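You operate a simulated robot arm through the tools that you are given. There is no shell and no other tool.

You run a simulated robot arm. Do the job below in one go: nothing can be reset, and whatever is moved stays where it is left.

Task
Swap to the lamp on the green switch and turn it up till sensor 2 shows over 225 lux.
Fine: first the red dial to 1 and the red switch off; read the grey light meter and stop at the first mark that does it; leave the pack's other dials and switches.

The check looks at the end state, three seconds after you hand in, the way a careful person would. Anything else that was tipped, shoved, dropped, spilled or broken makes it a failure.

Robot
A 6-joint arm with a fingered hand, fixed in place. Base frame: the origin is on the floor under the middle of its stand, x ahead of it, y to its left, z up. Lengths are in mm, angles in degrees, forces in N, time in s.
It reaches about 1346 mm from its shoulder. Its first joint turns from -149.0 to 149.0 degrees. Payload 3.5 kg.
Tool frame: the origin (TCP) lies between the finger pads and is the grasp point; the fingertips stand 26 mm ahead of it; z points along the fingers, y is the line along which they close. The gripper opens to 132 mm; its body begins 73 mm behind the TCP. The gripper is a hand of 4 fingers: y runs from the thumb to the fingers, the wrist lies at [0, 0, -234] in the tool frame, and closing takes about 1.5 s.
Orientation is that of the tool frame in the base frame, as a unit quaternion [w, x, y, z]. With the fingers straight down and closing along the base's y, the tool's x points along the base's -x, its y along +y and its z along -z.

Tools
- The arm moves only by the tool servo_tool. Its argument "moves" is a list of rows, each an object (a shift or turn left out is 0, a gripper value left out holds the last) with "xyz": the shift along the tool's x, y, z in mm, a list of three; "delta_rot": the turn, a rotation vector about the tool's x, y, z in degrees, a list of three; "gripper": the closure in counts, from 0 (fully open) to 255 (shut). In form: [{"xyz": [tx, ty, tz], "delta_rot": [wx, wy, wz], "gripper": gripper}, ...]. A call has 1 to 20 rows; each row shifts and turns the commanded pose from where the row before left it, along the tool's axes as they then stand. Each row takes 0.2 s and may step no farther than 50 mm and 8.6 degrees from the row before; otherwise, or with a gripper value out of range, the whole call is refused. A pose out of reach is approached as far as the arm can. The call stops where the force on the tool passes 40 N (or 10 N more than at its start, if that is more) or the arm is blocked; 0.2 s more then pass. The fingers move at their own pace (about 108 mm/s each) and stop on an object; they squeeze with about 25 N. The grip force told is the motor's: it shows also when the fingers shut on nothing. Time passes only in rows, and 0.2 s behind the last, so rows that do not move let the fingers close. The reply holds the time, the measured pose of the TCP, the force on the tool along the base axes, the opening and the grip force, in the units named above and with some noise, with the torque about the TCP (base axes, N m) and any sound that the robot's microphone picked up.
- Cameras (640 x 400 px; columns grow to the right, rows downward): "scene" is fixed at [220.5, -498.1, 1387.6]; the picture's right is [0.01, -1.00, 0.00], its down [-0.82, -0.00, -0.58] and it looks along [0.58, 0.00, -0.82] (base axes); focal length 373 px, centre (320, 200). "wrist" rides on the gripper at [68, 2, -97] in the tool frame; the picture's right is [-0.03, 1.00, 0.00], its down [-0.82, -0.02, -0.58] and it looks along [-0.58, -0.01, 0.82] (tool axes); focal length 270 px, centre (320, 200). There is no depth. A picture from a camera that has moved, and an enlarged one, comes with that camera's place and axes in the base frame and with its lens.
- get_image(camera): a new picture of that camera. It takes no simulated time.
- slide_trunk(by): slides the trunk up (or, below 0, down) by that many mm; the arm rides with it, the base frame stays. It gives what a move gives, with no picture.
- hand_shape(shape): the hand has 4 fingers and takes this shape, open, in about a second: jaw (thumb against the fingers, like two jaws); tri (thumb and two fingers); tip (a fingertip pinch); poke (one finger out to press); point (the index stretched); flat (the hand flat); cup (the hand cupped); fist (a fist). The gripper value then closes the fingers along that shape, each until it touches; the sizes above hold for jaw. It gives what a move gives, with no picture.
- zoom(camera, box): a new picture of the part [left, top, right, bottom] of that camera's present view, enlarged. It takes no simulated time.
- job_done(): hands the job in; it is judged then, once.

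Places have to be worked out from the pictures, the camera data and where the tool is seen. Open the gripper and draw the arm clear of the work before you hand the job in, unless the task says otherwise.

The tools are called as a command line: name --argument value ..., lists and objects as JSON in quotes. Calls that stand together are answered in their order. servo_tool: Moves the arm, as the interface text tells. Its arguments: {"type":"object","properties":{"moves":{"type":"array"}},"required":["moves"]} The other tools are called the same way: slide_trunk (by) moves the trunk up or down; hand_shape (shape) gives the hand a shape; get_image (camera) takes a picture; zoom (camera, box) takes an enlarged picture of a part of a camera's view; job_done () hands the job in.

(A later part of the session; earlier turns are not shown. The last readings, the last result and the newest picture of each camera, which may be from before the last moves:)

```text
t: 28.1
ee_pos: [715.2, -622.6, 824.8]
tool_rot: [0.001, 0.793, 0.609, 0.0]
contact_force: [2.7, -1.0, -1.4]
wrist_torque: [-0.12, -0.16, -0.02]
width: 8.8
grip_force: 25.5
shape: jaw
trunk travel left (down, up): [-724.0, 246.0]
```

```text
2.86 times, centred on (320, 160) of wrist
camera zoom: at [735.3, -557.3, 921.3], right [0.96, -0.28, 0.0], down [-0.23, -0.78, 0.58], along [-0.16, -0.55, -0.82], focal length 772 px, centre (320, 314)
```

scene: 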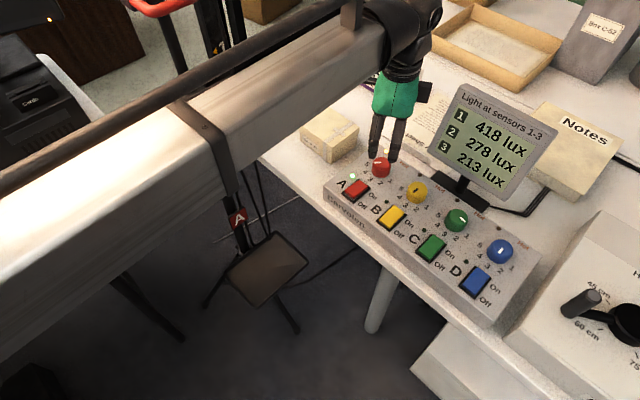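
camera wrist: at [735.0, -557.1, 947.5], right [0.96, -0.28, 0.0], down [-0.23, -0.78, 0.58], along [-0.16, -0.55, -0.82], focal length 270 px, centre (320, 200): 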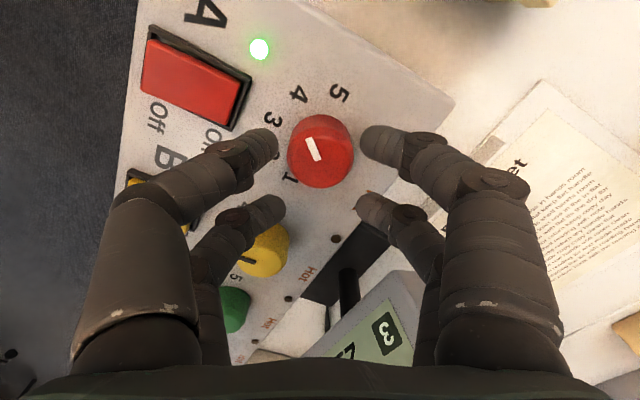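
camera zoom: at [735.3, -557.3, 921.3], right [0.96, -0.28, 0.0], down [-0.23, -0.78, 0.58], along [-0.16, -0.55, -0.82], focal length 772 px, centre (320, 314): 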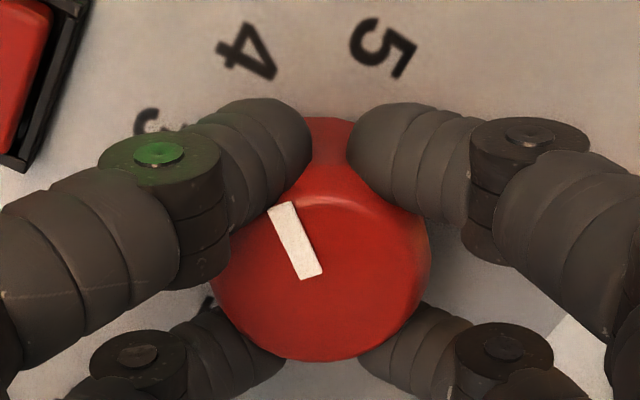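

Good four-point grip (25 N, near-zero side force). I twist a small first step (−10° about tool z, counter-clockwise from above) and watch whether the pointer follows.

servo_tool --moves '[{"delta_rot": [0, 0, -5]}, {"delta_rot": [0, 0, -5]}, {}]'

zoom --camera "wrist" --box '[230, 90, 410, 230]'

zoom --camera "scene" --box '[340, 80, 560, 220]'

```text
t: 28.9
ee_pos: [715.6, -623.1, 824.6]
tool_rot: [0.0, 0.736, 0.677, 0.0]
contact_force: [1.1, -2.6, -1.2]
wrist_torque: [-0.12, -0.08, 0.0]
width: 8.9
grip_force: 24.8
shape: jaw
trunk travel left (down, up): [-724.0, 246.0]
```

```text
2.86 times, centred on (320, 160) of wrist
camera zoom: at [723.6, -554.9, 921.3], right [0.99, -0.11, 0.0], down [-0.09, -0.81, 0.58], along [-0.06, -0.57, -0.82], focal length 772 px, centre (320, 314)
```

zoom: 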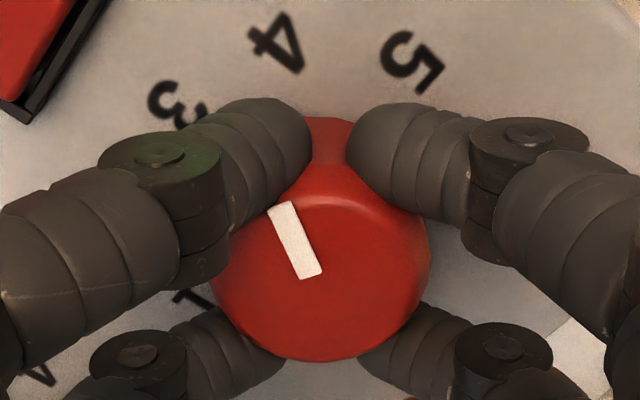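

```text
2.86 times, centred on (450, 150) of scene
camera zoom: at [220.5, -498.1, 1387.6], right [0.01, -1.0, 0.0], down [-0.82, 0.0, -0.58], along [0.58, 0.0, -0.82], focal length 1065 px, centre (-51, 343)
```

zoom: 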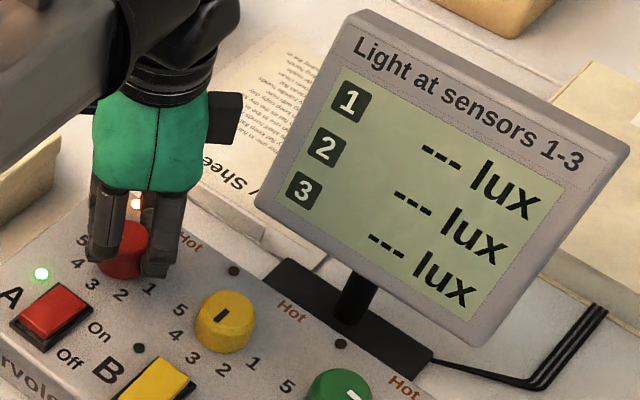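

The pointer moves with the hand (and the display blanks while it settles). I keep turning counter-clockwise, −60° more, then check.

servo_tool --moves '[{"delta_rot": [0, 0, -6]}, {"delta_rot": [0, 0, -6]}, {"delta_rot": [0, 0, -6]}, {"delta_rot": [0, 0, -6]}, {"delta_rot": [0, 0, -6]}, {"delta_rot": [0, 0, -6]}, {"delta_rot": [0, 0, -6]}, {"delta_rot": [0, 0, -6]}, {"delta_rot": [0, 0, -6]}, {"delta_rot": [0, 0, -6]}, {}]'

zoom --camera "wrist" --box '[230, 90, 410, 230]'

get_image --camera "scene"

```text
t: 31.3
ee_pos: [715.9, -621.6, 826.1]
tool_rot: [0.0, 0.3, 0.954, 0.0]
contact_force: [-3.0, 0.0, -4.2]
wrist_torque: [-0.01, -0.06, 0.02]
width: 8.9
grip_force: 25.5
shape: jaw
trunk travel left (down, up): [-724.0, 246.0]
```

```text
2.86 times, centred on (320, 160) of wrist
camera zoom: at [660.6, -582.1, 921.4], right [0.59, 0.81, 0.0], down [0.66, -0.48, 0.58], along [0.46, -0.34, -0.82], focal length 772 px, centre (320, 314)
```

zoom: 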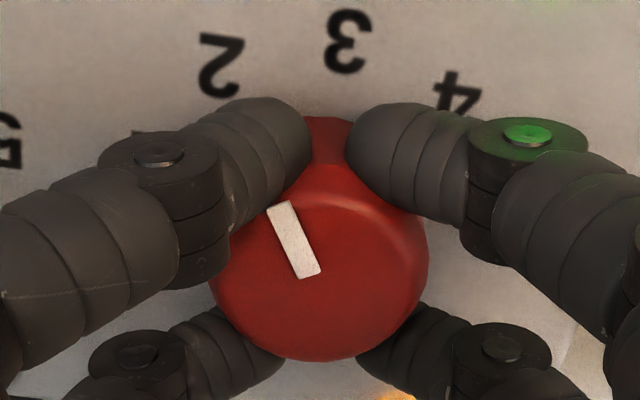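

```text
taken
```

scene: 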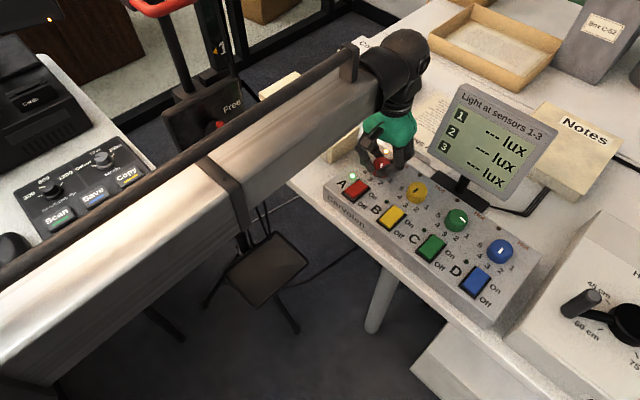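

The dial has followed 70° (pointer now near 2). I turn another 48° and check.

servo_tool --moves '[{"delta_rot": [0, 0, -6]}, {"delta_rot": [0, 0, -6]}, {"delta_rot": [0, 0, -6]}, {"delta_rot": [0, 0, -6]}, {"delta_rot": [0, 0, -6]}, {"delta_rot": [0, 0, -6]}, {"delta_rot": [0, 0, -6]}, {"delta_rot": [0, 0, -6]}, {}]'

zoom --camera "wrist" --box '[230, 90, 410, 230]'

zoom --camera "scene" --box '[340, 80, 560, 220]'

```text
t: 33.3
ee_pos: [715.0, -621.5, 826.4]
tool_rot: [0.0, -0.115, 0.993, 0.0]
contact_force: [-7.3, 0.0, -4.8]
wrist_torque: [0.1, 0.12, 0.01]
width: 8.7
grip_force: 25.2
shape: jaw
trunk travel left (down, up): [-724.0, 246.0]
```

```text
2.86 times, centred on (320, 160) of wrist
camera zoom: at [648.3, -636.7, 921.4], right [-0.2, 0.98, 0.0], down [0.8, 0.16, 0.58], along [0.57, 0.12, -0.82], focal length 772 px, centre (320, 314)
```

zoom: 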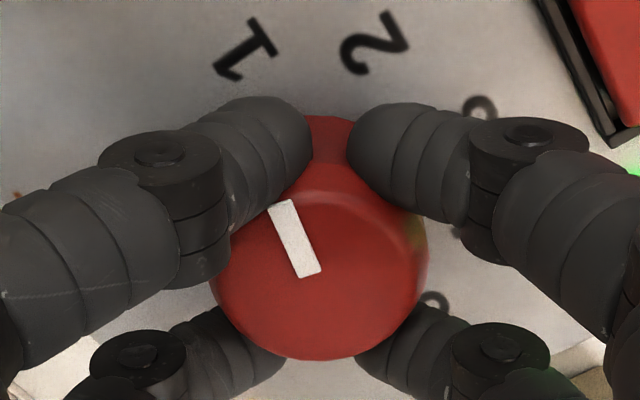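

```text
2.86 times, centred on (450, 150) of scene
camera zoom: at [220.5, -498.1, 1387.6], right [0.01, -1.0, 0.0], down [-0.82, 0.0, -0.58], along [0.58, 0.0, -0.82], focal length 1065 px, centre (-51, 343)
```

zoom: 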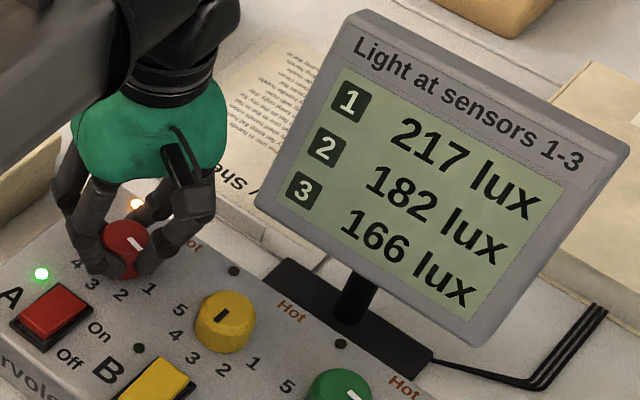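

Nearly there: 118° turned and the pointer has not slipped in the grip. I add the last 2° and then open the fingers.

servo_tool --moves '[{"delta_rot": [0, 0, -2]}, {}, {"gripper": 185}, {}, {}]'

zoom --camera "wrist" --box '[230, 60, 410, 230]'

zoom --camera "scene" --box '[340, 80, 560, 220]'

```text
t: 34.5
ee_pos: [714.6, -621.9, 825.3]
tool_rot: [0.0, -0.131, 0.991, 0.0]
contact_force: [0.3, 0.8, -0.2]
wrist_torque: [-0.01, 0.02, 0.03]
width: 35.8
grip_force: 0.1
shape: jaw
trunk travel left (down, up): [-724.0, 246.0]
```

```text
2.35 times, centred on (320, 145) of wrist
camera zoom: at [649.4, -638.7, 921.5], right [-0.23, 0.97, 0.0], down [0.79, 0.19, 0.58], along [0.56, 0.14, -0.82], focal length 636 px, centre (320, 329)
```

zoom: 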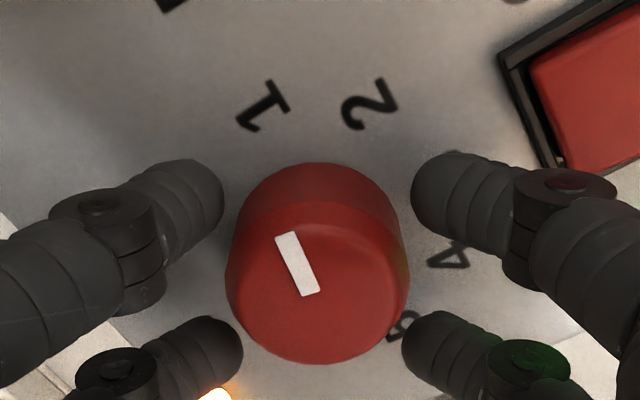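

```text
2.86 times, centred on (450, 150) of scene
camera zoom: at [220.5, -498.1, 1387.6], right [0.01, -1.0, 0.0], down [-0.82, 0.0, -0.58], along [0.58, 0.0, -0.82], focal length 1065 px, centre (-51, 343)
```

zoom: 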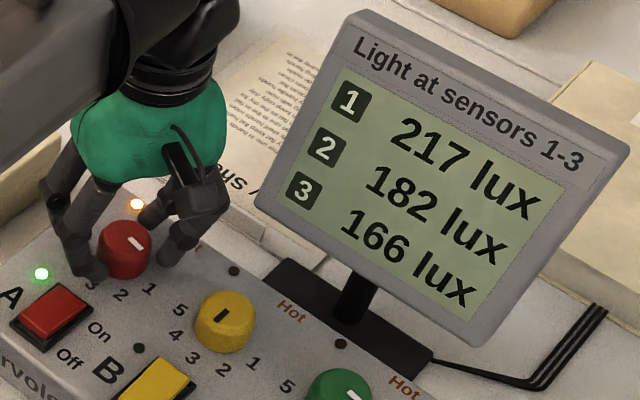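

The pointer sits at 1 and the fingers are clear. I raise the hand straight up and turn it back to row alignment, then check the dial from above.

slide_trunk --by 75

servo_tool --moves '[{"delta_rot": [0, 0, 7.5]}, {"delta_rot": [0, 0, 7.5]}, {"delta_rot": [0, 0, 7.5]}, {"delta_rot": [0, 0, 7.5]}, {"delta_rot": [0, 0, 7.5]}, {"delta_rot": [0, 0, 7.5]}, {"delta_rot": [0, 0, 7.5]}, {"delta_rot": [0, 0, 7.5]}, {}, {}]'

zoom --camera "wrist" --box '[240, 0, 420, 200]'

get_image --camera "wrist"

```text
t: 35.6
ee_pos: [715.5, -622.3, 901.3]
tool_rot: [0.0, -0.13, 0.992, 0.0]
contact_force: [-0.3, -0.2, -0.1]
wrist_torque: [-0.01, 0.01, 0.01]
width: 36.2
grip_force: 0.2
shape: jaw
trunk travel left (down, up): [-799.0, 171.0]
```

```text
t: 37.9
ee_pos: [714.5, -623.2, 900.1]
tool_rot: [0.0, 0.383, 0.924, 0.001]
contact_force: [-0.1, -0.8, 0.3]
wrist_torque: [-0.02, 0.0, -0.01]
width: 35.9
grip_force: 0.0
shape: jaw
trunk travel left (down, up): [-799.0, 171.0]
```

```text
2.00 times, centred on (330, 100) of wrist
camera zoom: at [668.9, -572.9, 996.5], right [0.73, 0.69, 0.0], down [0.56, -0.59, 0.58], along [0.4, -0.42, -0.82], focal length 541 px, centre (300, 400)
```

zoom: 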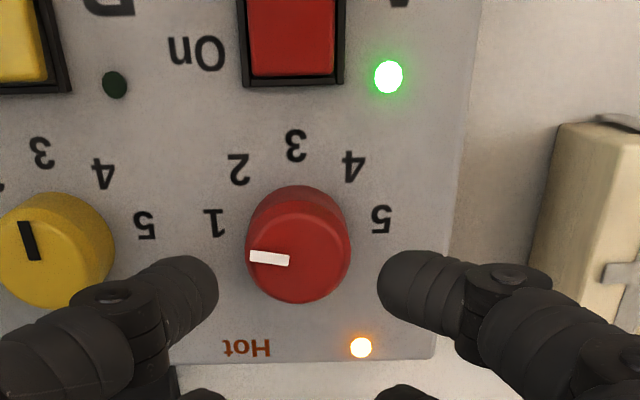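

```text
taken
camera wrist: at [668.9, -572.9, 996.5], right [0.73, 0.69, 0.0], down [0.56, -0.59, 0.58], along [0.4, -0.42, -0.82], focal length 270 px, centre (320, 200)
```

wrist: 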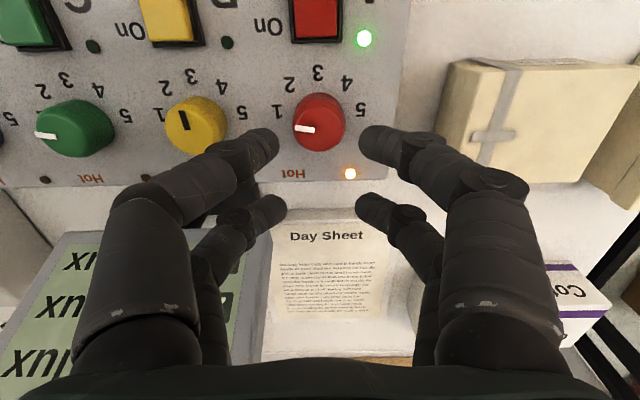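

Red dial reads 1 (same look as green at 1). Now I move the hand over the front ("Off") end of the red switch and take the poke shape, still high up.

servo_tool --moves '[{"xyz": [44, 0, 0]}, {"xyz": [44, 0, 0]}, {}]'

hand_shape --shape "poke"

get_image --camera "wrist"

zoom --camera "scene" --box '[300, 100, 460, 220]'

```text
t: 38.6
ee_pos: [653.2, -559.7, 900.5]
tool_rot: [0.0, 0.383, 0.924, 0.0]
contact_force: [1.0, 0.1, 1.0]
wrist_torque: [-0.02, 0.01, -0.01]
width: 36.0
grip_force: 0.0
shape: jaw
trunk travel left (down, up): [-799.0, 171.0]
```

```text
t: 39.5
ee_pos: [654.6, -561.3, 900.5]
tool_rot: [0.0, 0.382, 0.924, -0.001]
contact_force: [-0.3, 0.1, 0.2]
wrist_torque: [0.03, 0.01, 0.03]
width: 0.0
grip_force: 0.1
shape: poke
trunk travel left (down, up): [-799.0, 171.0]
```

```text
taken
camera wrist: at [607.6, -511.1, 996.5], right [0.72, 0.69, 0.0], down [0.56, -0.59, 0.58], along [0.4, -0.42, -0.82], focal length 270 px, centre (320, 200)
```

wrist: 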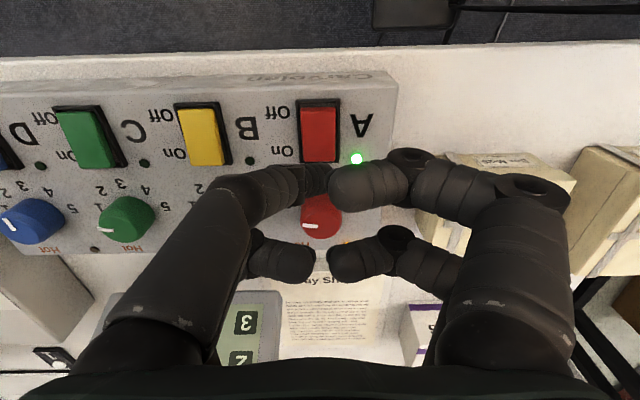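

```text
3.33 times, centred on (380, 160) of scene
camera zoom: at [220.5, -498.1, 1387.6], right [0.01, -1.0, 0.0], down [-0.82, 0.0, -0.58], along [0.58, 0.0, -0.82], focal length 1242 px, centre (120, 333)
```

zoom: 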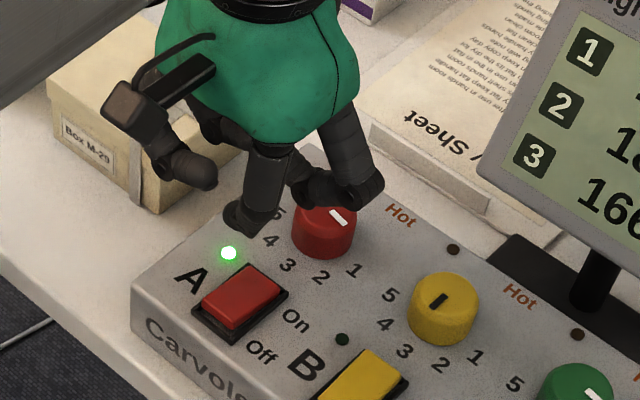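

The poke fingertip works out to be on the tool axis, about 30 mm below the TCP. I zoom to see exactly where it would land on the red rocker.

zoom --camera "wrist" --box '[260, 70, 400, 200]'

zoom --camera "scene" --box '[320, 140, 400, 210]'

```text
3.08 times, centred on (330, 135) of wrist
camera zoom: at [607.6, -511.1, 996.5], right [0.72, 0.69, 0.0], down [0.56, -0.59, 0.58], along [0.4, -0.42, -0.82], focal length 832 px, centre (289, 400)
```

zoom: 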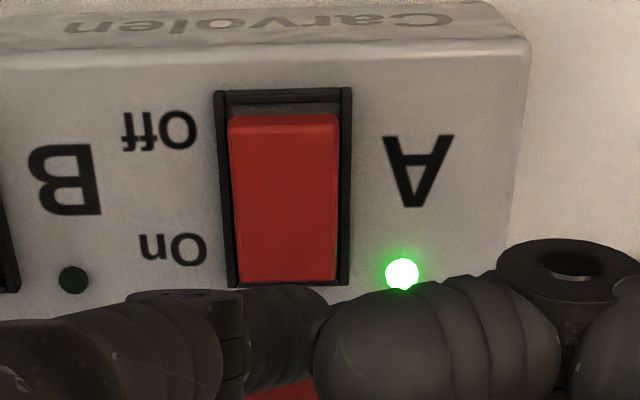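

```text
5.71 times, centred on (360, 175) of scene
camera zoom: at [220.5, -498.1, 1387.6], right [0.01, -1.0, 0.0], down [-0.82, 0.0, -0.58], along [0.58, 0.0, -0.82], focal length 2130 px, centre (91, 343)
```

zoom: 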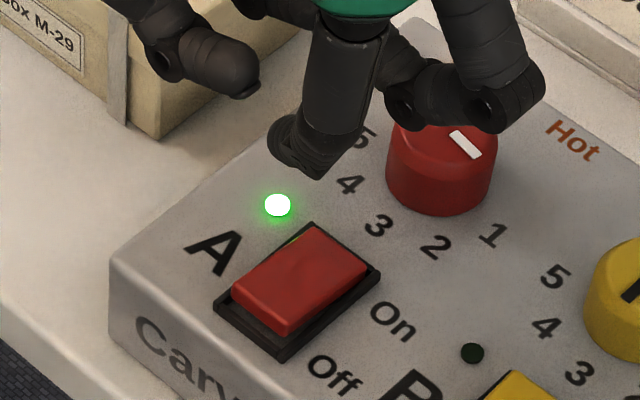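

The rocker's front end is raised and its rear flush (On), and the fingertip would land ~11 mm in front of the pivot. I shift 3 mm more to the front and descend to just above it.

servo_tool --moves '[{"xyz": [3, 0, 0]}, {}]'

slide_trunk --by -58

zoom --camera "scene" --box '[320, 140, 400, 210]'

zoom --camera "wrist" --box '[230, 80, 410, 220]'

```text
t: 40.1
ee_pos: [652.0, -557.6, 900.5]
tool_rot: [0.0, 0.383, 0.924, 0.001]
contact_force: [0.7, 0.6, -0.3]
wrist_torque: [-0.02, 0.0, 0.02]
width: 0.0
grip_force: 0.1
shape: poke
trunk travel left (down, up): [-799.0, 171.0]
```

```text
t: 41.1
ee_pos: [651.2, -558.6, 842.3]
tool_rot: [0.0, 0.383, 0.924, -0.001]
contact_force: [-0.5, -0.7, 0.2]
wrist_torque: [0.01, 0.04, 0.0]
width: 0.0
grip_force: 0.0
shape: poke
trunk travel left (down, up): [-741.0, 229.0]
```

```text
5.71 times, centred on (360, 175) of scene
camera zoom: at [220.5, -498.1, 1387.6], right [0.01, -1.0, 0.0], down [-0.82, 0.0, -0.58], along [0.58, 0.0, -0.82], focal length 2130 px, centre (91, 343)
```

zoom: 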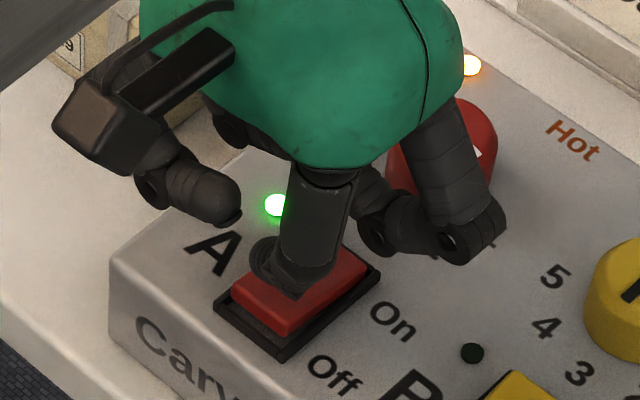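

```text
2.86 times, centred on (320, 150) of wrist
camera zoom: at [605.0, -508.9, 938.5], right [0.72, 0.69, 0.0], down [0.56, -0.59, 0.58], along [0.4, -0.42, -0.82], focal length 772 px, centre (320, 343)
```

zoom: 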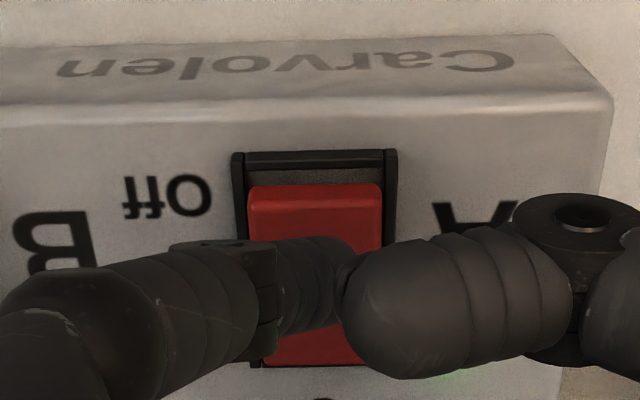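

The tip is right above the front half of the red rocker, still without contact. I press down in small trunk steps and watch force, sound and the LED.

slide_trunk --by -6

slide_trunk --by -3

zoom --camera "scene" --box '[320, 140, 400, 210]'

```text
t: 41.7
ee_pos: [651.9, -558.0, 836.1]
tool_rot: [0.0, 0.383, 0.924, 0.0]
contact_force: [0.0, 0.5, 0.2]
wrist_torque: [0.03, -0.02, -0.05]
width: 0.0
grip_force: 0.1
shape: poke
trunk travel left (down, up): [-735.0, 235.0]
```

```text
t: 42.2
ee_pos: [652.6, -557.6, 834.3]
tool_rot: [0.001, 0.383, 0.924, 0.001]
contact_force: [0.1, 0.8, 0.6]
wrist_torque: [-0.01, -0.04, 0.0]
width: 0.0
grip_force: 0.1
shape: poke
trunk travel left (down, up): [-732.0, 238.0]
```

```text
5.71 times, centred on (360, 175) of scene
camera zoom: at [220.5, -498.1, 1387.6], right [0.01, -1.0, 0.0], down [-0.82, 0.0, -0.58], along [0.58, 0.0, -0.82], focal length 2130 px, centre (91, 343)
```

zoom: 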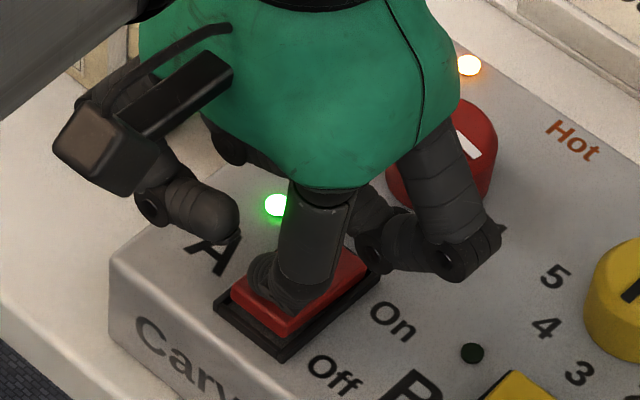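

Still no contact at TCP z≈833. I keep lowering in 3 mm steps.

slide_trunk --by -3

slide_trunk --by -3

zoom --camera "scene" --box '[320, 140, 400, 210]'

```text
t: 42.7
ee_pos: [650.5, -557.0, 830.3]
tool_rot: [0.0, 0.382, 0.924, 0.0]
contact_force: [0.3, -0.1, 1.3]
wrist_torque: [-0.02, 0.02, -0.01]
width: 0.0
grip_force: 0.1
shape: poke
trunk travel left (down, up): [-729.0, 241.0]
```

```text
t: 43.2
ee_pos: [650.6, -557.6, 828.7]
tool_rot: [0.0, 0.383, 0.924, -0.001]
contact_force: [-0.7, -1.9, 16.0]
wrist_torque: [-0.05, 0.01, 0.01]
width: 0.0
grip_force: 0.0
shape: poke
trunk travel left (down, up): [-726.0, 244.0]
```

```text
5.71 times, centred on (360, 175) of scene
camera zoom: at [220.5, -498.1, 1387.6], right [0.01, -1.0, 0.0], down [-0.82, 0.0, -0.58], along [0.58, 0.0, -0.82], focal length 2130 px, centre (91, 343)
```

zoom: 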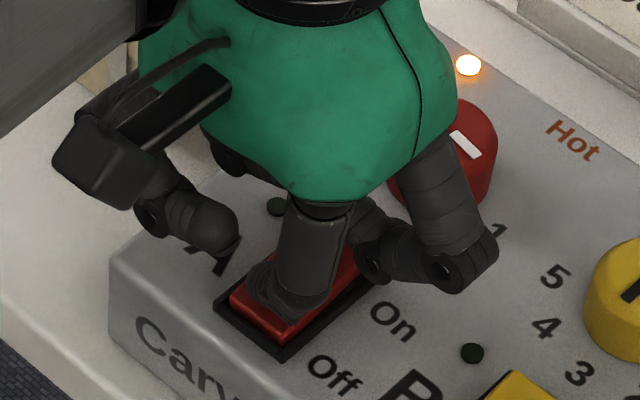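

The A LED has gone out with a 16 N push — the red switch has tipped to Off. I lift straight up and verify.

slide_trunk --by 74

get_image --camera "scene"

zoom --camera "scene" --box '[320, 140, 400, 210]'

get_image --camera "wrist"

```text
t: 44.4
ee_pos: [650.8, -558.2, 901.1]
tool_rot: [0.0, 0.382, 0.924, 0.0]
contact_force: [-0.5, 0.8, -0.2]
wrist_torque: [0.01, 0.0, -0.01]
width: 0.0
grip_force: 0.1
shape: poke
trunk travel left (down, up): [-800.0, 170.0]
```

```text
taken
```

scene: 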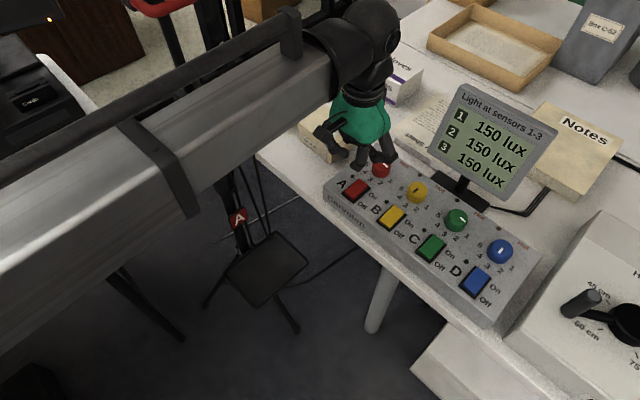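

```text
5.71 times, centred on (360, 175) of scene
camera zoom: at [220.5, -498.1, 1387.6], right [0.01, -1.0, 0.0], down [-0.82, 0.0, -0.58], along [0.58, 0.0, -0.82], focal length 2130 px, centre (91, 343)
```

zoom: 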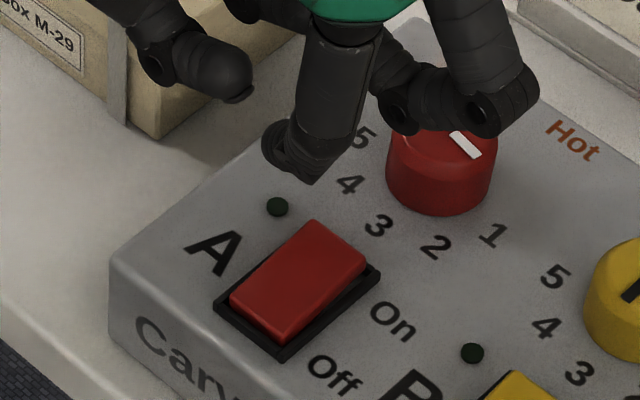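

```text
taken
camera wrist: at [605.0, -509.0, 997.5], right [0.72, 0.69, 0.0], down [0.56, -0.59, 0.58], along [0.4, -0.42, -0.82], focal length 270 px, centre (320, 200)
```

wrist: 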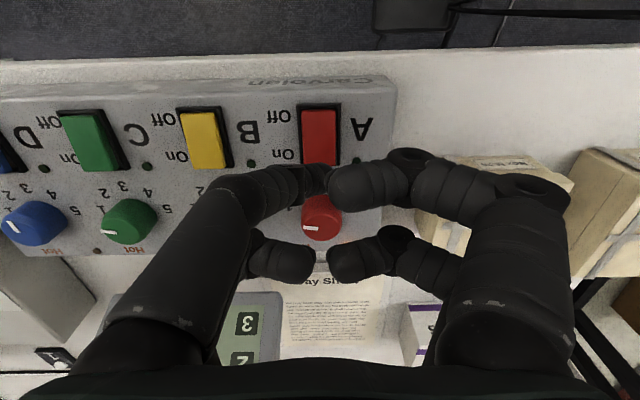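

Red is off (LED dark, 150 lux ambient on all sensors). Now I move along the row to the green switch's rear ("On") end: tool −177.6 mm in y, −27 mm in x.

servo_tool --moves '[{"xyz": [-5.4, -35.5, 0]}, {"xyz": [-5.4, -35.5, 0]}, {"xyz": [-5.4, -35.5, 0]}, {"xyz": [-5.4, -35.5, 0]}, {"xyz": [-5.4, -35.6, 0]}, {}, {}]'

get_image --camera "wrist"

zoom --camera "wrist" --box '[240, 60, 400, 200]'

get_image --camera "scene"

```text
t: 46.0
ee_pos: [544.9, -704.3, 902.2]
tool_rot: [0.001, 0.383, 0.924, 0.0]
contact_force: [-0.5, -0.1, -0.1]
wrist_torque: [0.0, -0.02, -0.03]
width: 0.1
grip_force: 0.0
shape: poke
trunk travel left (down, up): [-800.0, 170.0]
```

```text
taken
camera wrist: at [498.9, -653.7, 997.6], right [0.72, 0.69, 0.0], down [0.56, -0.59, 0.58], along [0.4, -0.42, -0.82], focal length 270 px, centre (320, 200)
```

wrist: 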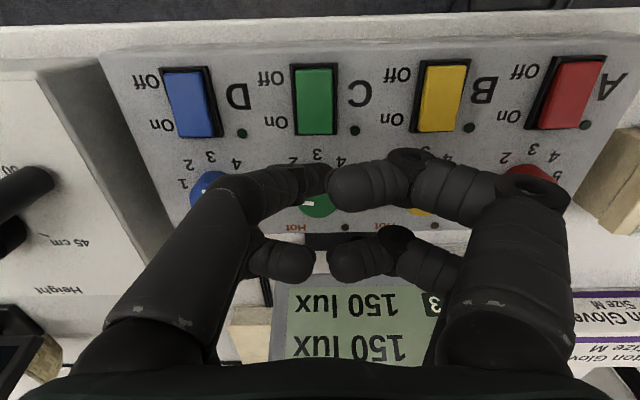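

```text
2.86 times, centred on (320, 130) of wrist
camera zoom: at [498.9, -653.7, 997.6], right [0.72, 0.69, 0.0], down [0.56, -0.59, 0.58], along [0.4, -0.42, -0.82], focal length 772 px, centre (320, 400)
```

zoom: 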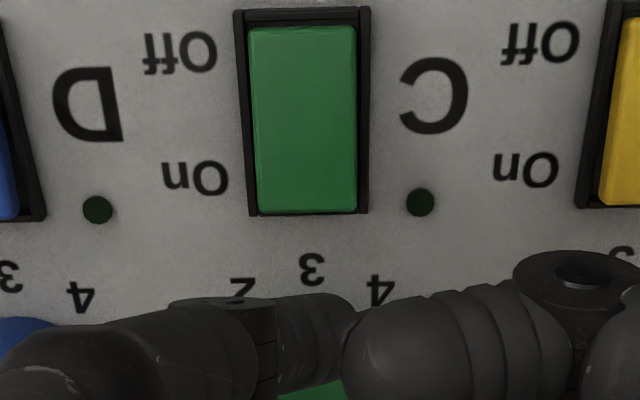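

```text
taken
```

scene: 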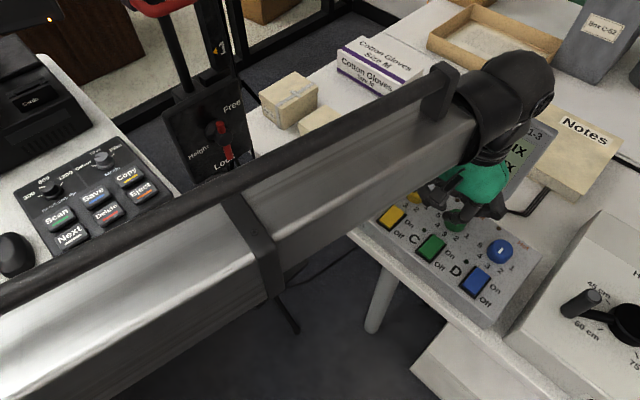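

The green rocker centre is ~3 mm toward D from the tool axis, and the tip would land ~13 mm behind its pivot. I shift −3 mm in y and descend to just above it.

servo_tool --moves '[{"xyz": [0, -3, 0]}, {}, {}]'

slide_trunk --by -60

zoom --camera "wrist" --box '[230, 60, 410, 220]'

zoom --camera "scene" --box '[380, 140, 520, 290]'

```text
t: 46.8
ee_pos: [543.3, -704.9, 901.9]
tool_rot: [-0.001, 0.382, 0.924, 0.0]
contact_force: [-0.7, 0.1, 0.2]
wrist_torque: [-0.01, -0.02, 0.0]
width: 0.0
grip_force: 0.2
shape: poke
trunk travel left (down, up): [-800.0, 170.0]
```

```text
t: 47.8
ee_pos: [542.8, -705.3, 842.3]
tool_rot: [0.0, 0.383, 0.924, 0.0]
contact_force: [0.1, 0.5, 1.0]
wrist_torque: [0.0, 0.01, 0.0]
width: 0.0
grip_force: 0.1
shape: poke
trunk travel left (down, up): [-740.0, 230.0]
```

```text
2.50 times, centred on (320, 140) of wrist
camera zoom: at [496.7, -655.5, 937.6], right [0.72, 0.69, 0.0], down [0.56, -0.59, 0.58], along [0.4, -0.42, -0.82], focal length 676 px, centre (320, 350)
```

zoom: 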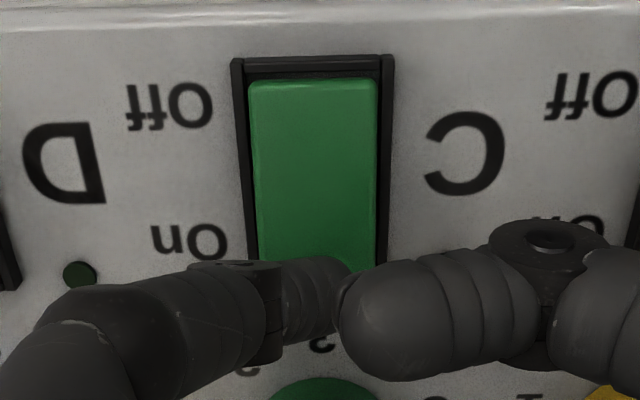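

```text
2.67 times, centred on (450, 215) of scene
camera zoom: at [220.5, -498.1, 1387.6], right [0.01, -1.0, 0.0], down [-0.82, 0.0, -0.58], along [0.58, 0.0, -0.82], focal length 994 px, centre (-27, 160)
```

zoom: 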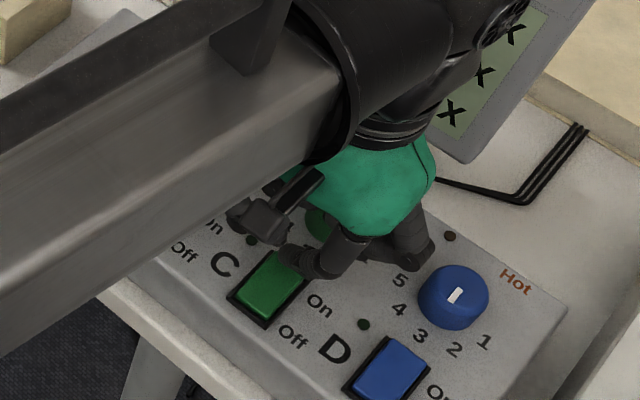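

The tip is over the rear part of the green rocker. I press down stepwise as before.

slide_trunk --by -9

slide_trunk --by -3

zoom --camera "scene" --box '[400, 180, 500, 270]'

```text
t: 48.3
ee_pos: [542.8, -706.0, 832.0]
tool_rot: [0.0, 0.383, 0.924, 0.0]
contact_force: [-0.5, 0.5, 0.2]
wrist_torque: [-0.04, -0.01, 0.02]
width: 0.0
grip_force: 0.2
shape: poke
trunk travel left (down, up): [-731.0, 239.0]
```

```text
t: 48.9
ee_pos: [543.6, -705.2, 830.1]
tool_rot: [0.0, 0.383, 0.924, 0.0]
contact_force: [0.3, -1.3, 3.7]
wrist_torque: [-0.03, 0.01, 0.0]
width: 0.0
grip_force: 0.1
shape: poke
trunk travel left (down, up): [-728.0, 242.0]
```

```text
4.44 times, centred on (450, 225) of scene
camera zoom: at [220.5, -498.1, 1387.6], right [0.01, -1.0, 0.0], down [-0.82, 0.0, -0.58], along [0.58, 0.0, -0.82], focal length 1657 px, centre (-258, 89)
```

zoom: 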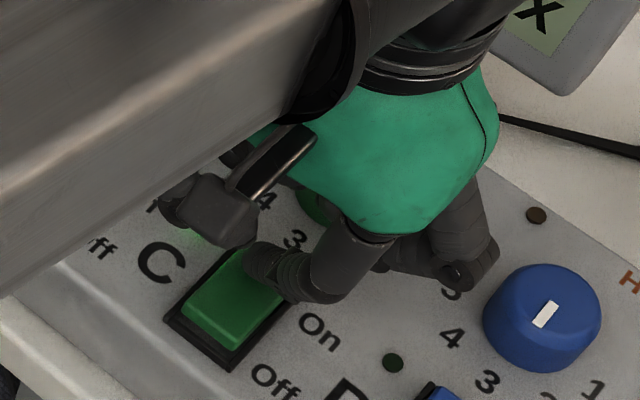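

It already appears to have tipped (front raised, green glow at the LED). I press 2 mm more to be sure it is fully latched, then lift.

slide_trunk --by -2

slide_trunk --by 74

get_image --camera "wrist"

zoom --camera "scene" --box '[380, 140, 520, 290]'

```text
t: 49.4
ee_pos: [543.0, -706.1, 829.6]
tool_rot: [0.002, 0.383, 0.924, 0.0]
contact_force: [1.7, -6.2, 25.7]
wrist_torque: [-0.14, -0.07, -0.02]
width: 0.0
grip_force: 0.1
shape: poke
trunk travel left (down, up): [-726.0, 244.0]
```

```text
t: 50.5
ee_pos: [542.9, -704.8, 900.7]
tool_rot: [0.0, 0.383, 0.924, 0.0]
contact_force: [0.3, -0.5, -0.1]
wrist_torque: [-0.04, -0.02, 0.01]
width: 0.2
grip_force: 0.1
shape: poke
trunk travel left (down, up): [-800.0, 170.0]
```

```text
taken
camera wrist: at [496.8, -655.6, 997.5], right [0.72, 0.69, 0.0], down [0.56, -0.59, 0.58], along [0.4, -0.42, -0.82], focal length 270 px, centre (320, 200)
```

wrist: 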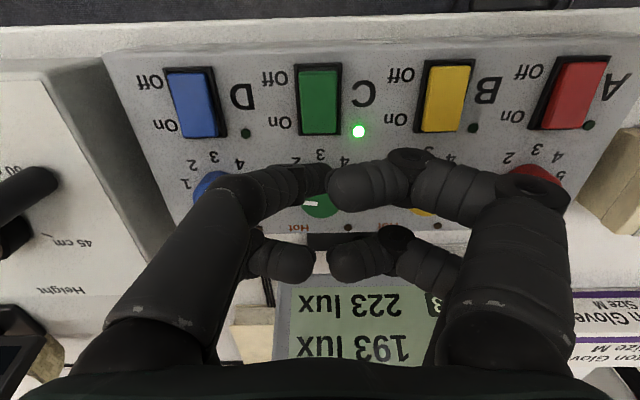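

```text
2.67 times, centred on (450, 215) of scene
camera zoom: at [220.5, -498.1, 1387.6], right [0.01, -1.0, 0.0], down [-0.82, 0.0, -0.58], along [0.58, 0.0, -0.82], focal length 994 px, centre (-27, 160)
```

zoom: 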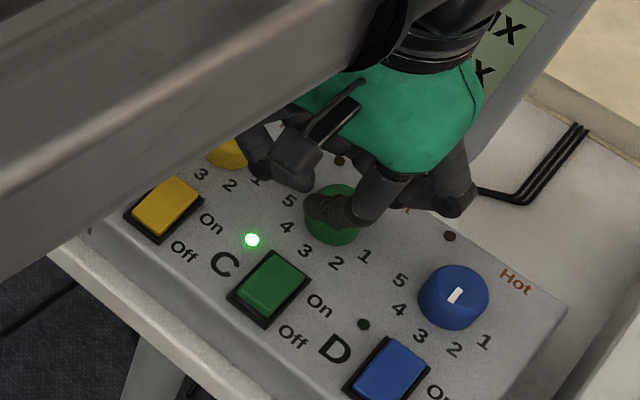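

Green is on (LED lit); at mark 1 sensor 2 reads 193 lux (needs >225). I return to the jaw shape, narrow it, and move over the green dial.

hand_shape --shape "jaw"

servo_tool --moves '[{"gripper": 145}, {}, {}, {"xyz": [-30.5, 1, 0]}, {"xyz": [-30.5, 1, 0]}, {}, {}]'

get_image --camera "wrist"

zoom --camera "wrist" --box '[260, 60, 390, 200]'

get_image --camera "scene"

```text
t: 51.4
ee_pos: [542.7, -704.7, 901.5]
tool_rot: [0.0, 0.383, 0.924, 0.0]
contact_force: [1.0, 0.5, -0.5]
wrist_torque: [-0.01, -0.01, -0.01]
width: 132.1
grip_force: 0.0
shape: jaw
trunk travel left (down, up): [-800.0, 170.0]
```

```text
t: 53.0
ee_pos: [588.3, -745.0, 901.4]
tool_rot: [0.0, 0.383, 0.924, 0.0]
contact_force: [-0.6, -0.2, 0.3]
wrist_torque: [0.01, 0.01, 0.0]
width: 57.5
grip_force: 0.0
shape: jaw
trunk travel left (down, up): [-800.0, 170.0]
```

```text
taken
camera wrist: at [541.2, -696.8, 997.6], right [0.72, 0.69, 0.0], down [0.56, -0.59, 0.58], along [0.4, -0.42, -0.82], focal length 270 px, centre (320, 200)
```

wrist: 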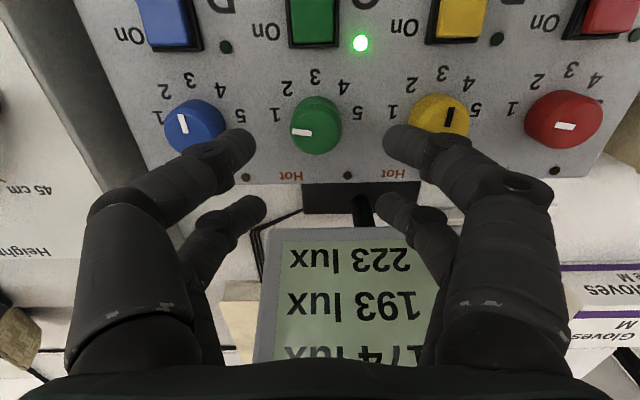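

```text
2.86 times, centred on (325, 130) of wrist
camera zoom: at [541.2, -696.8, 997.6], right [0.72, 0.69, 0.0], down [0.56, -0.59, 0.58], along [0.4, -0.42, -0.82], focal length 772 px, centre (306, 400)
```

zoom: 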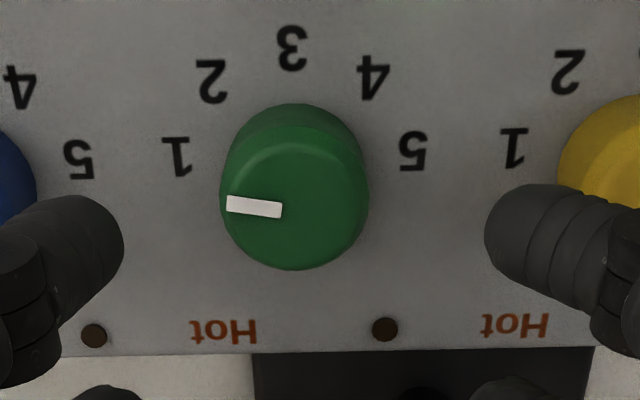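

```text
taken
```

scene: 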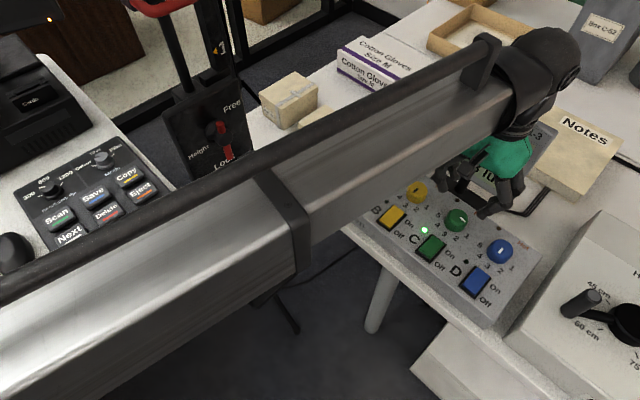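

Sensor 2 holds at 193 lux on mark 1. The green dial centre is about 2.8 mm behind and 2.4 mm toward D of the tool axis; I correct that and pre-turn the hand −20° so the 40° clockwise step to mark 2 is symmetric.

servo_tool --moves '[{"xyz": [-2.8, -2.45, 0]}, {"delta_rot": [0, 0, -5]}, {"delta_rot": [0, 0, -5]}, {"delta_rot": [0, 0, -5]}, {"delta_rot": [0, 0, -5]}, {}, {}]'

zoom --camera "wrist" --box '[260, 60, 390, 200]'

```text
t: 54.6
ee_pos: [588.5, -750.6, 901.1]
tool_rot: [0.0, 0.217, 0.976, 0.0]
contact_force: [-0.2, 1.8, -0.2]
wrist_torque: [0.0, -0.03, 0.01]
width: 57.2
grip_force: 0.1
shape: jaw
trunk travel left (down, up): [-800.0, 170.0]
```

```text
2.86 times, centred on (325, 130) of wrist
camera zoom: at [527.6, -719.7, 997.5], right [0.44, 0.9, 0.0], down [0.73, -0.36, 0.58], along [0.52, -0.26, -0.82], focal length 772 px, centre (306, 400)
```

zoom: 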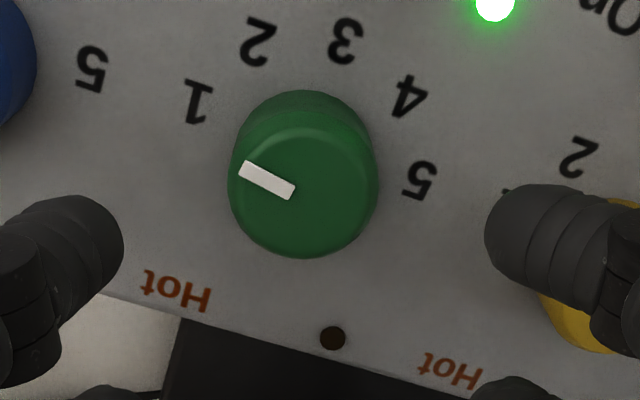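

Centred within about 0.6 mm. I trim that, narrow the fingers to ~36 mm and descend beside the green dial.

servo_tool --moves '[{"xyz": [0.5, -0.5, 0], "gripper": 185}, {}, {}, {}]'

slide_trunk --by -50

get_image --camera "wrist"

zoom --camera "scene" --box '[400, 140, 540, 270]'

```text
t: 55.6
ee_pos: [587.0, -748.5, 902.8]
tool_rot: [-0.001, 0.216, 0.976, 0.0]
contact_force: [-0.5, 0.0, 0.4]
wrist_torque: [-0.03, 0.0, 0.0]
width: 36.8
grip_force: 0.0
shape: jaw
trunk travel left (down, up): [-800.0, 170.0]
```

```text
t: 56.5
ee_pos: [586.5, -748.7, 851.8]
tool_rot: [-0.001, 0.217, 0.976, 0.0]
contact_force: [-0.3, 0.6, -1.1]
wrist_torque: [-0.02, 0.01, -0.02]
width: 36.6
grip_force: 0.0
shape: jaw
trunk travel left (down, up): [-750.0, 220.0]
```

```text
taken
camera wrist: at [526.5, -720.1, 947.6], right [0.45, 0.9, 0.0], down [0.73, -0.36, 0.58], along [0.52, -0.26, -0.82], focal length 270 px, centre (320, 200)
```

wrist: 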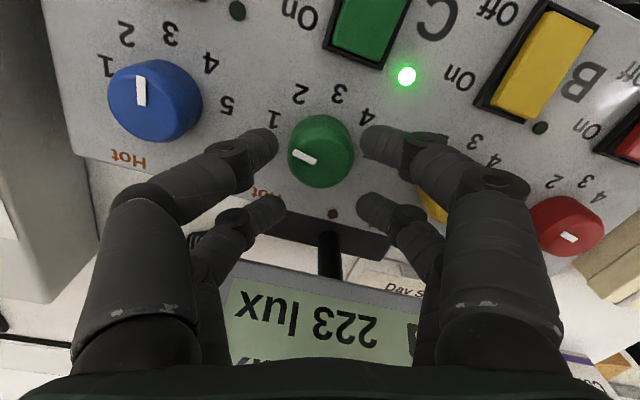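

```text
3.08 times, centred on (470, 205) of scene
camera zoom: at [220.5, -498.1, 1387.6], right [0.01, -1.0, 0.0], down [-0.82, 0.0, -0.58], along [0.58, 0.0, -0.82], focal length 1147 px, centre (-142, 185)
```

zoom: 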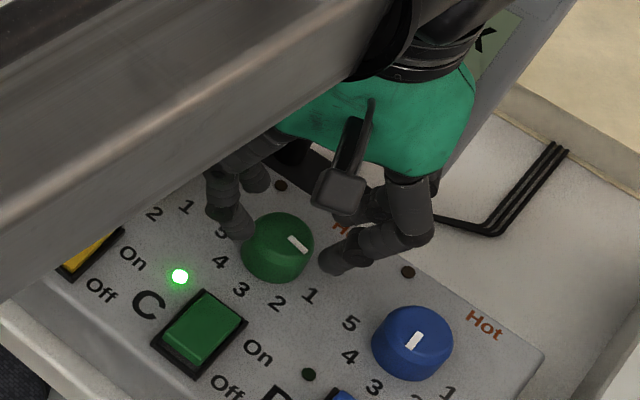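

Clear of everything so far. A closer zoom to confirm the centring before the last 26 mm.

zoom --camera "wrist" --box '[250, 90, 390, 220]'

```text
3.08 times, centred on (320, 155) of wrist
camera zoom: at [526.5, -720.1, 947.6], right [0.45, 0.9, 0.0], down [0.73, -0.36, 0.58], along [0.52, -0.26, -0.82], focal length 832 px, centre (320, 338)
```

zoom: 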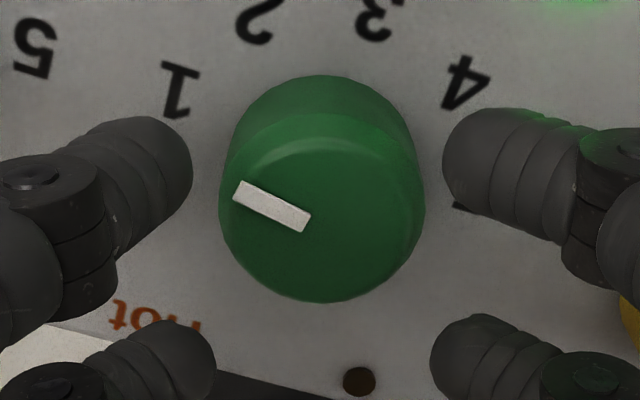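

The picture matches the well-centred red-dial view exactly. I descend 26 mm and grip.

slide_trunk --by -20

slide_trunk --by -6

servo_tool --moves '[{"gripper": 215}, {}, {"gripper": 240}, {}, {}]'

zoom --camera "wrist" --box '[230, 90, 410, 230]'

```text
t: 57.2
ee_pos: [586.7, -750.1, 831.3]
tool_rot: [0.0, 0.216, 0.976, -0.001]
contact_force: [-0.8, 0.7, -0.1]
wrist_torque: [0.0, 0.0, 0.0]
width: 36.5
grip_force: 0.1
shape: jaw
trunk travel left (down, up): [-730.0, 240.0]
```

```text
t: 57.7
ee_pos: [587.5, -750.2, 825.6]
tool_rot: [0.0, 0.217, 0.976, 0.0]
contact_force: [-0.3, 0.5, 0.0]
wrist_torque: [0.02, -0.01, 0.01]
width: 36.6
grip_force: 0.1
shape: jaw
trunk travel left (down, up): [-724.0, 246.0]
```

```text
t: 58.9
ee_pos: [587.7, -750.0, 824.5]
tool_rot: [0.0, 0.216, 0.976, 0.0]
contact_force: [2.1, 3.1, -2.2]
wrist_torque: [0.09, -0.28, 0.0]
width: 7.3
grip_force: 25.1
shape: jaw
trunk travel left (down, up): [-724.0, 246.0]
```

```text
2.86 times, centred on (320, 160) of wrist
camera zoom: at [526.9, -719.7, 921.5], right [0.45, 0.9, 0.0], down [0.73, -0.36, 0.58], along [0.52, -0.26, -0.82], focal length 772 px, centre (320, 314)
```

zoom: 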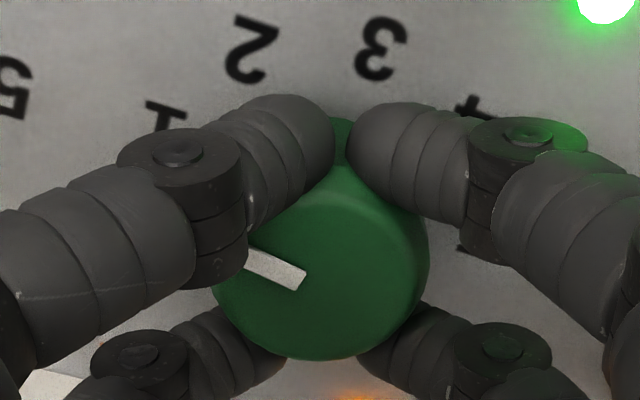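

Gripped (25 N, small side force). I turn 40° clockwise (tool +z) to mark 2.

servo_tool --moves '[{"delta_rot": [0, 0, 5]}, {"delta_rot": [0, 0, 5]}, {}]'

zoom --camera "wrist" --box '[230, 90, 410, 230]'

```text
t: 59.7
ee_pos: [587.9, -749.4, 825.6]
tool_rot: [0.0, 0.301, 0.954, 0.001]
contact_force: [0.9, 7.3, -2.5]
wrist_torque: [0.18, -0.26, -0.03]
width: 7.1
grip_force: 24.5
shape: jaw
trunk travel left (down, up): [-724.0, 246.0]
```

```text
2.86 times, centred on (320, 160) of wrist
camera zoom: at [533.2, -709.6, 921.6], right [0.59, 0.8, 0.0], down [0.66, -0.49, 0.58], along [0.46, -0.34, -0.82], focal length 772 px, centre (320, 314)
```

zoom: 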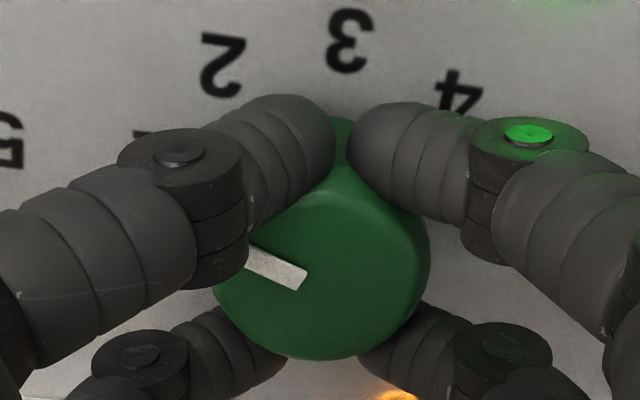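

The dial follows. I continue with the remaining 30°.

servo_tool --moves '[{"delta_rot": [0, 0, 5]}, {"delta_rot": [0, 0, 5]}, {"delta_rot": [0, 0, 5]}, {"delta_rot": [0, 0, 5]}, {"delta_rot": [0, 0, 5]}, {"delta_rot": [0, 0, 5]}, {}, {}]'

get_image --camera "wrist"

zoom --camera "wrist" --box '[230, 90, 410, 230]'

```text
t: 61.5
ee_pos: [586.2, -751.0, 825.3]
tool_rot: [-0.001, 0.537, 0.843, 0.0]
contact_force: [7.1, 7.4, -0.8]
wrist_torque: [0.1, -0.44, 0.06]
width: 6.8
grip_force: 25.7
shape: jaw
trunk travel left (down, up): [-724.0, 246.0]
```

```text
taken
camera wrist: at [560.9, -687.5, 921.6], right [0.92, 0.4, 0.0], down [0.33, -0.75, 0.58], along [0.23, -0.53, -0.82], focal length 270 px, centre (320, 200)
```

wrist: 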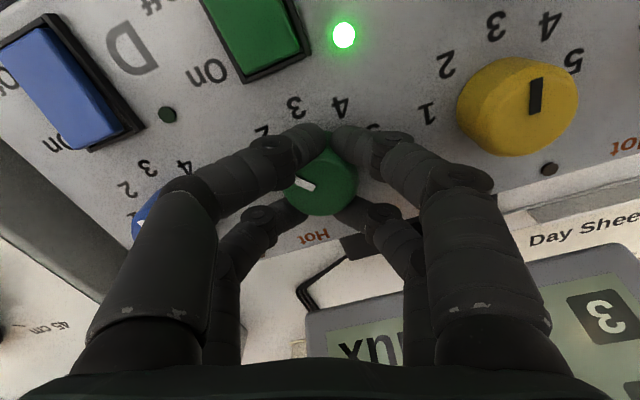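

```text
2.86 times, centred on (320, 160) of wrist
camera zoom: at [560.9, -687.5, 921.6], right [0.92, 0.4, 0.0], down [0.33, -0.75, 0.58], along [0.23, -0.53, -0.82], focal length 772 px, centre (320, 314)
```

zoom: 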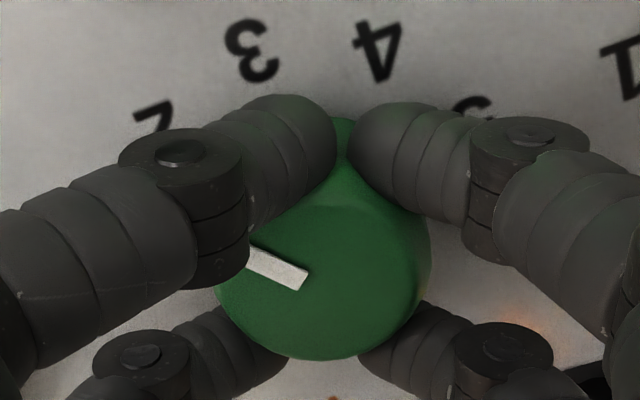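

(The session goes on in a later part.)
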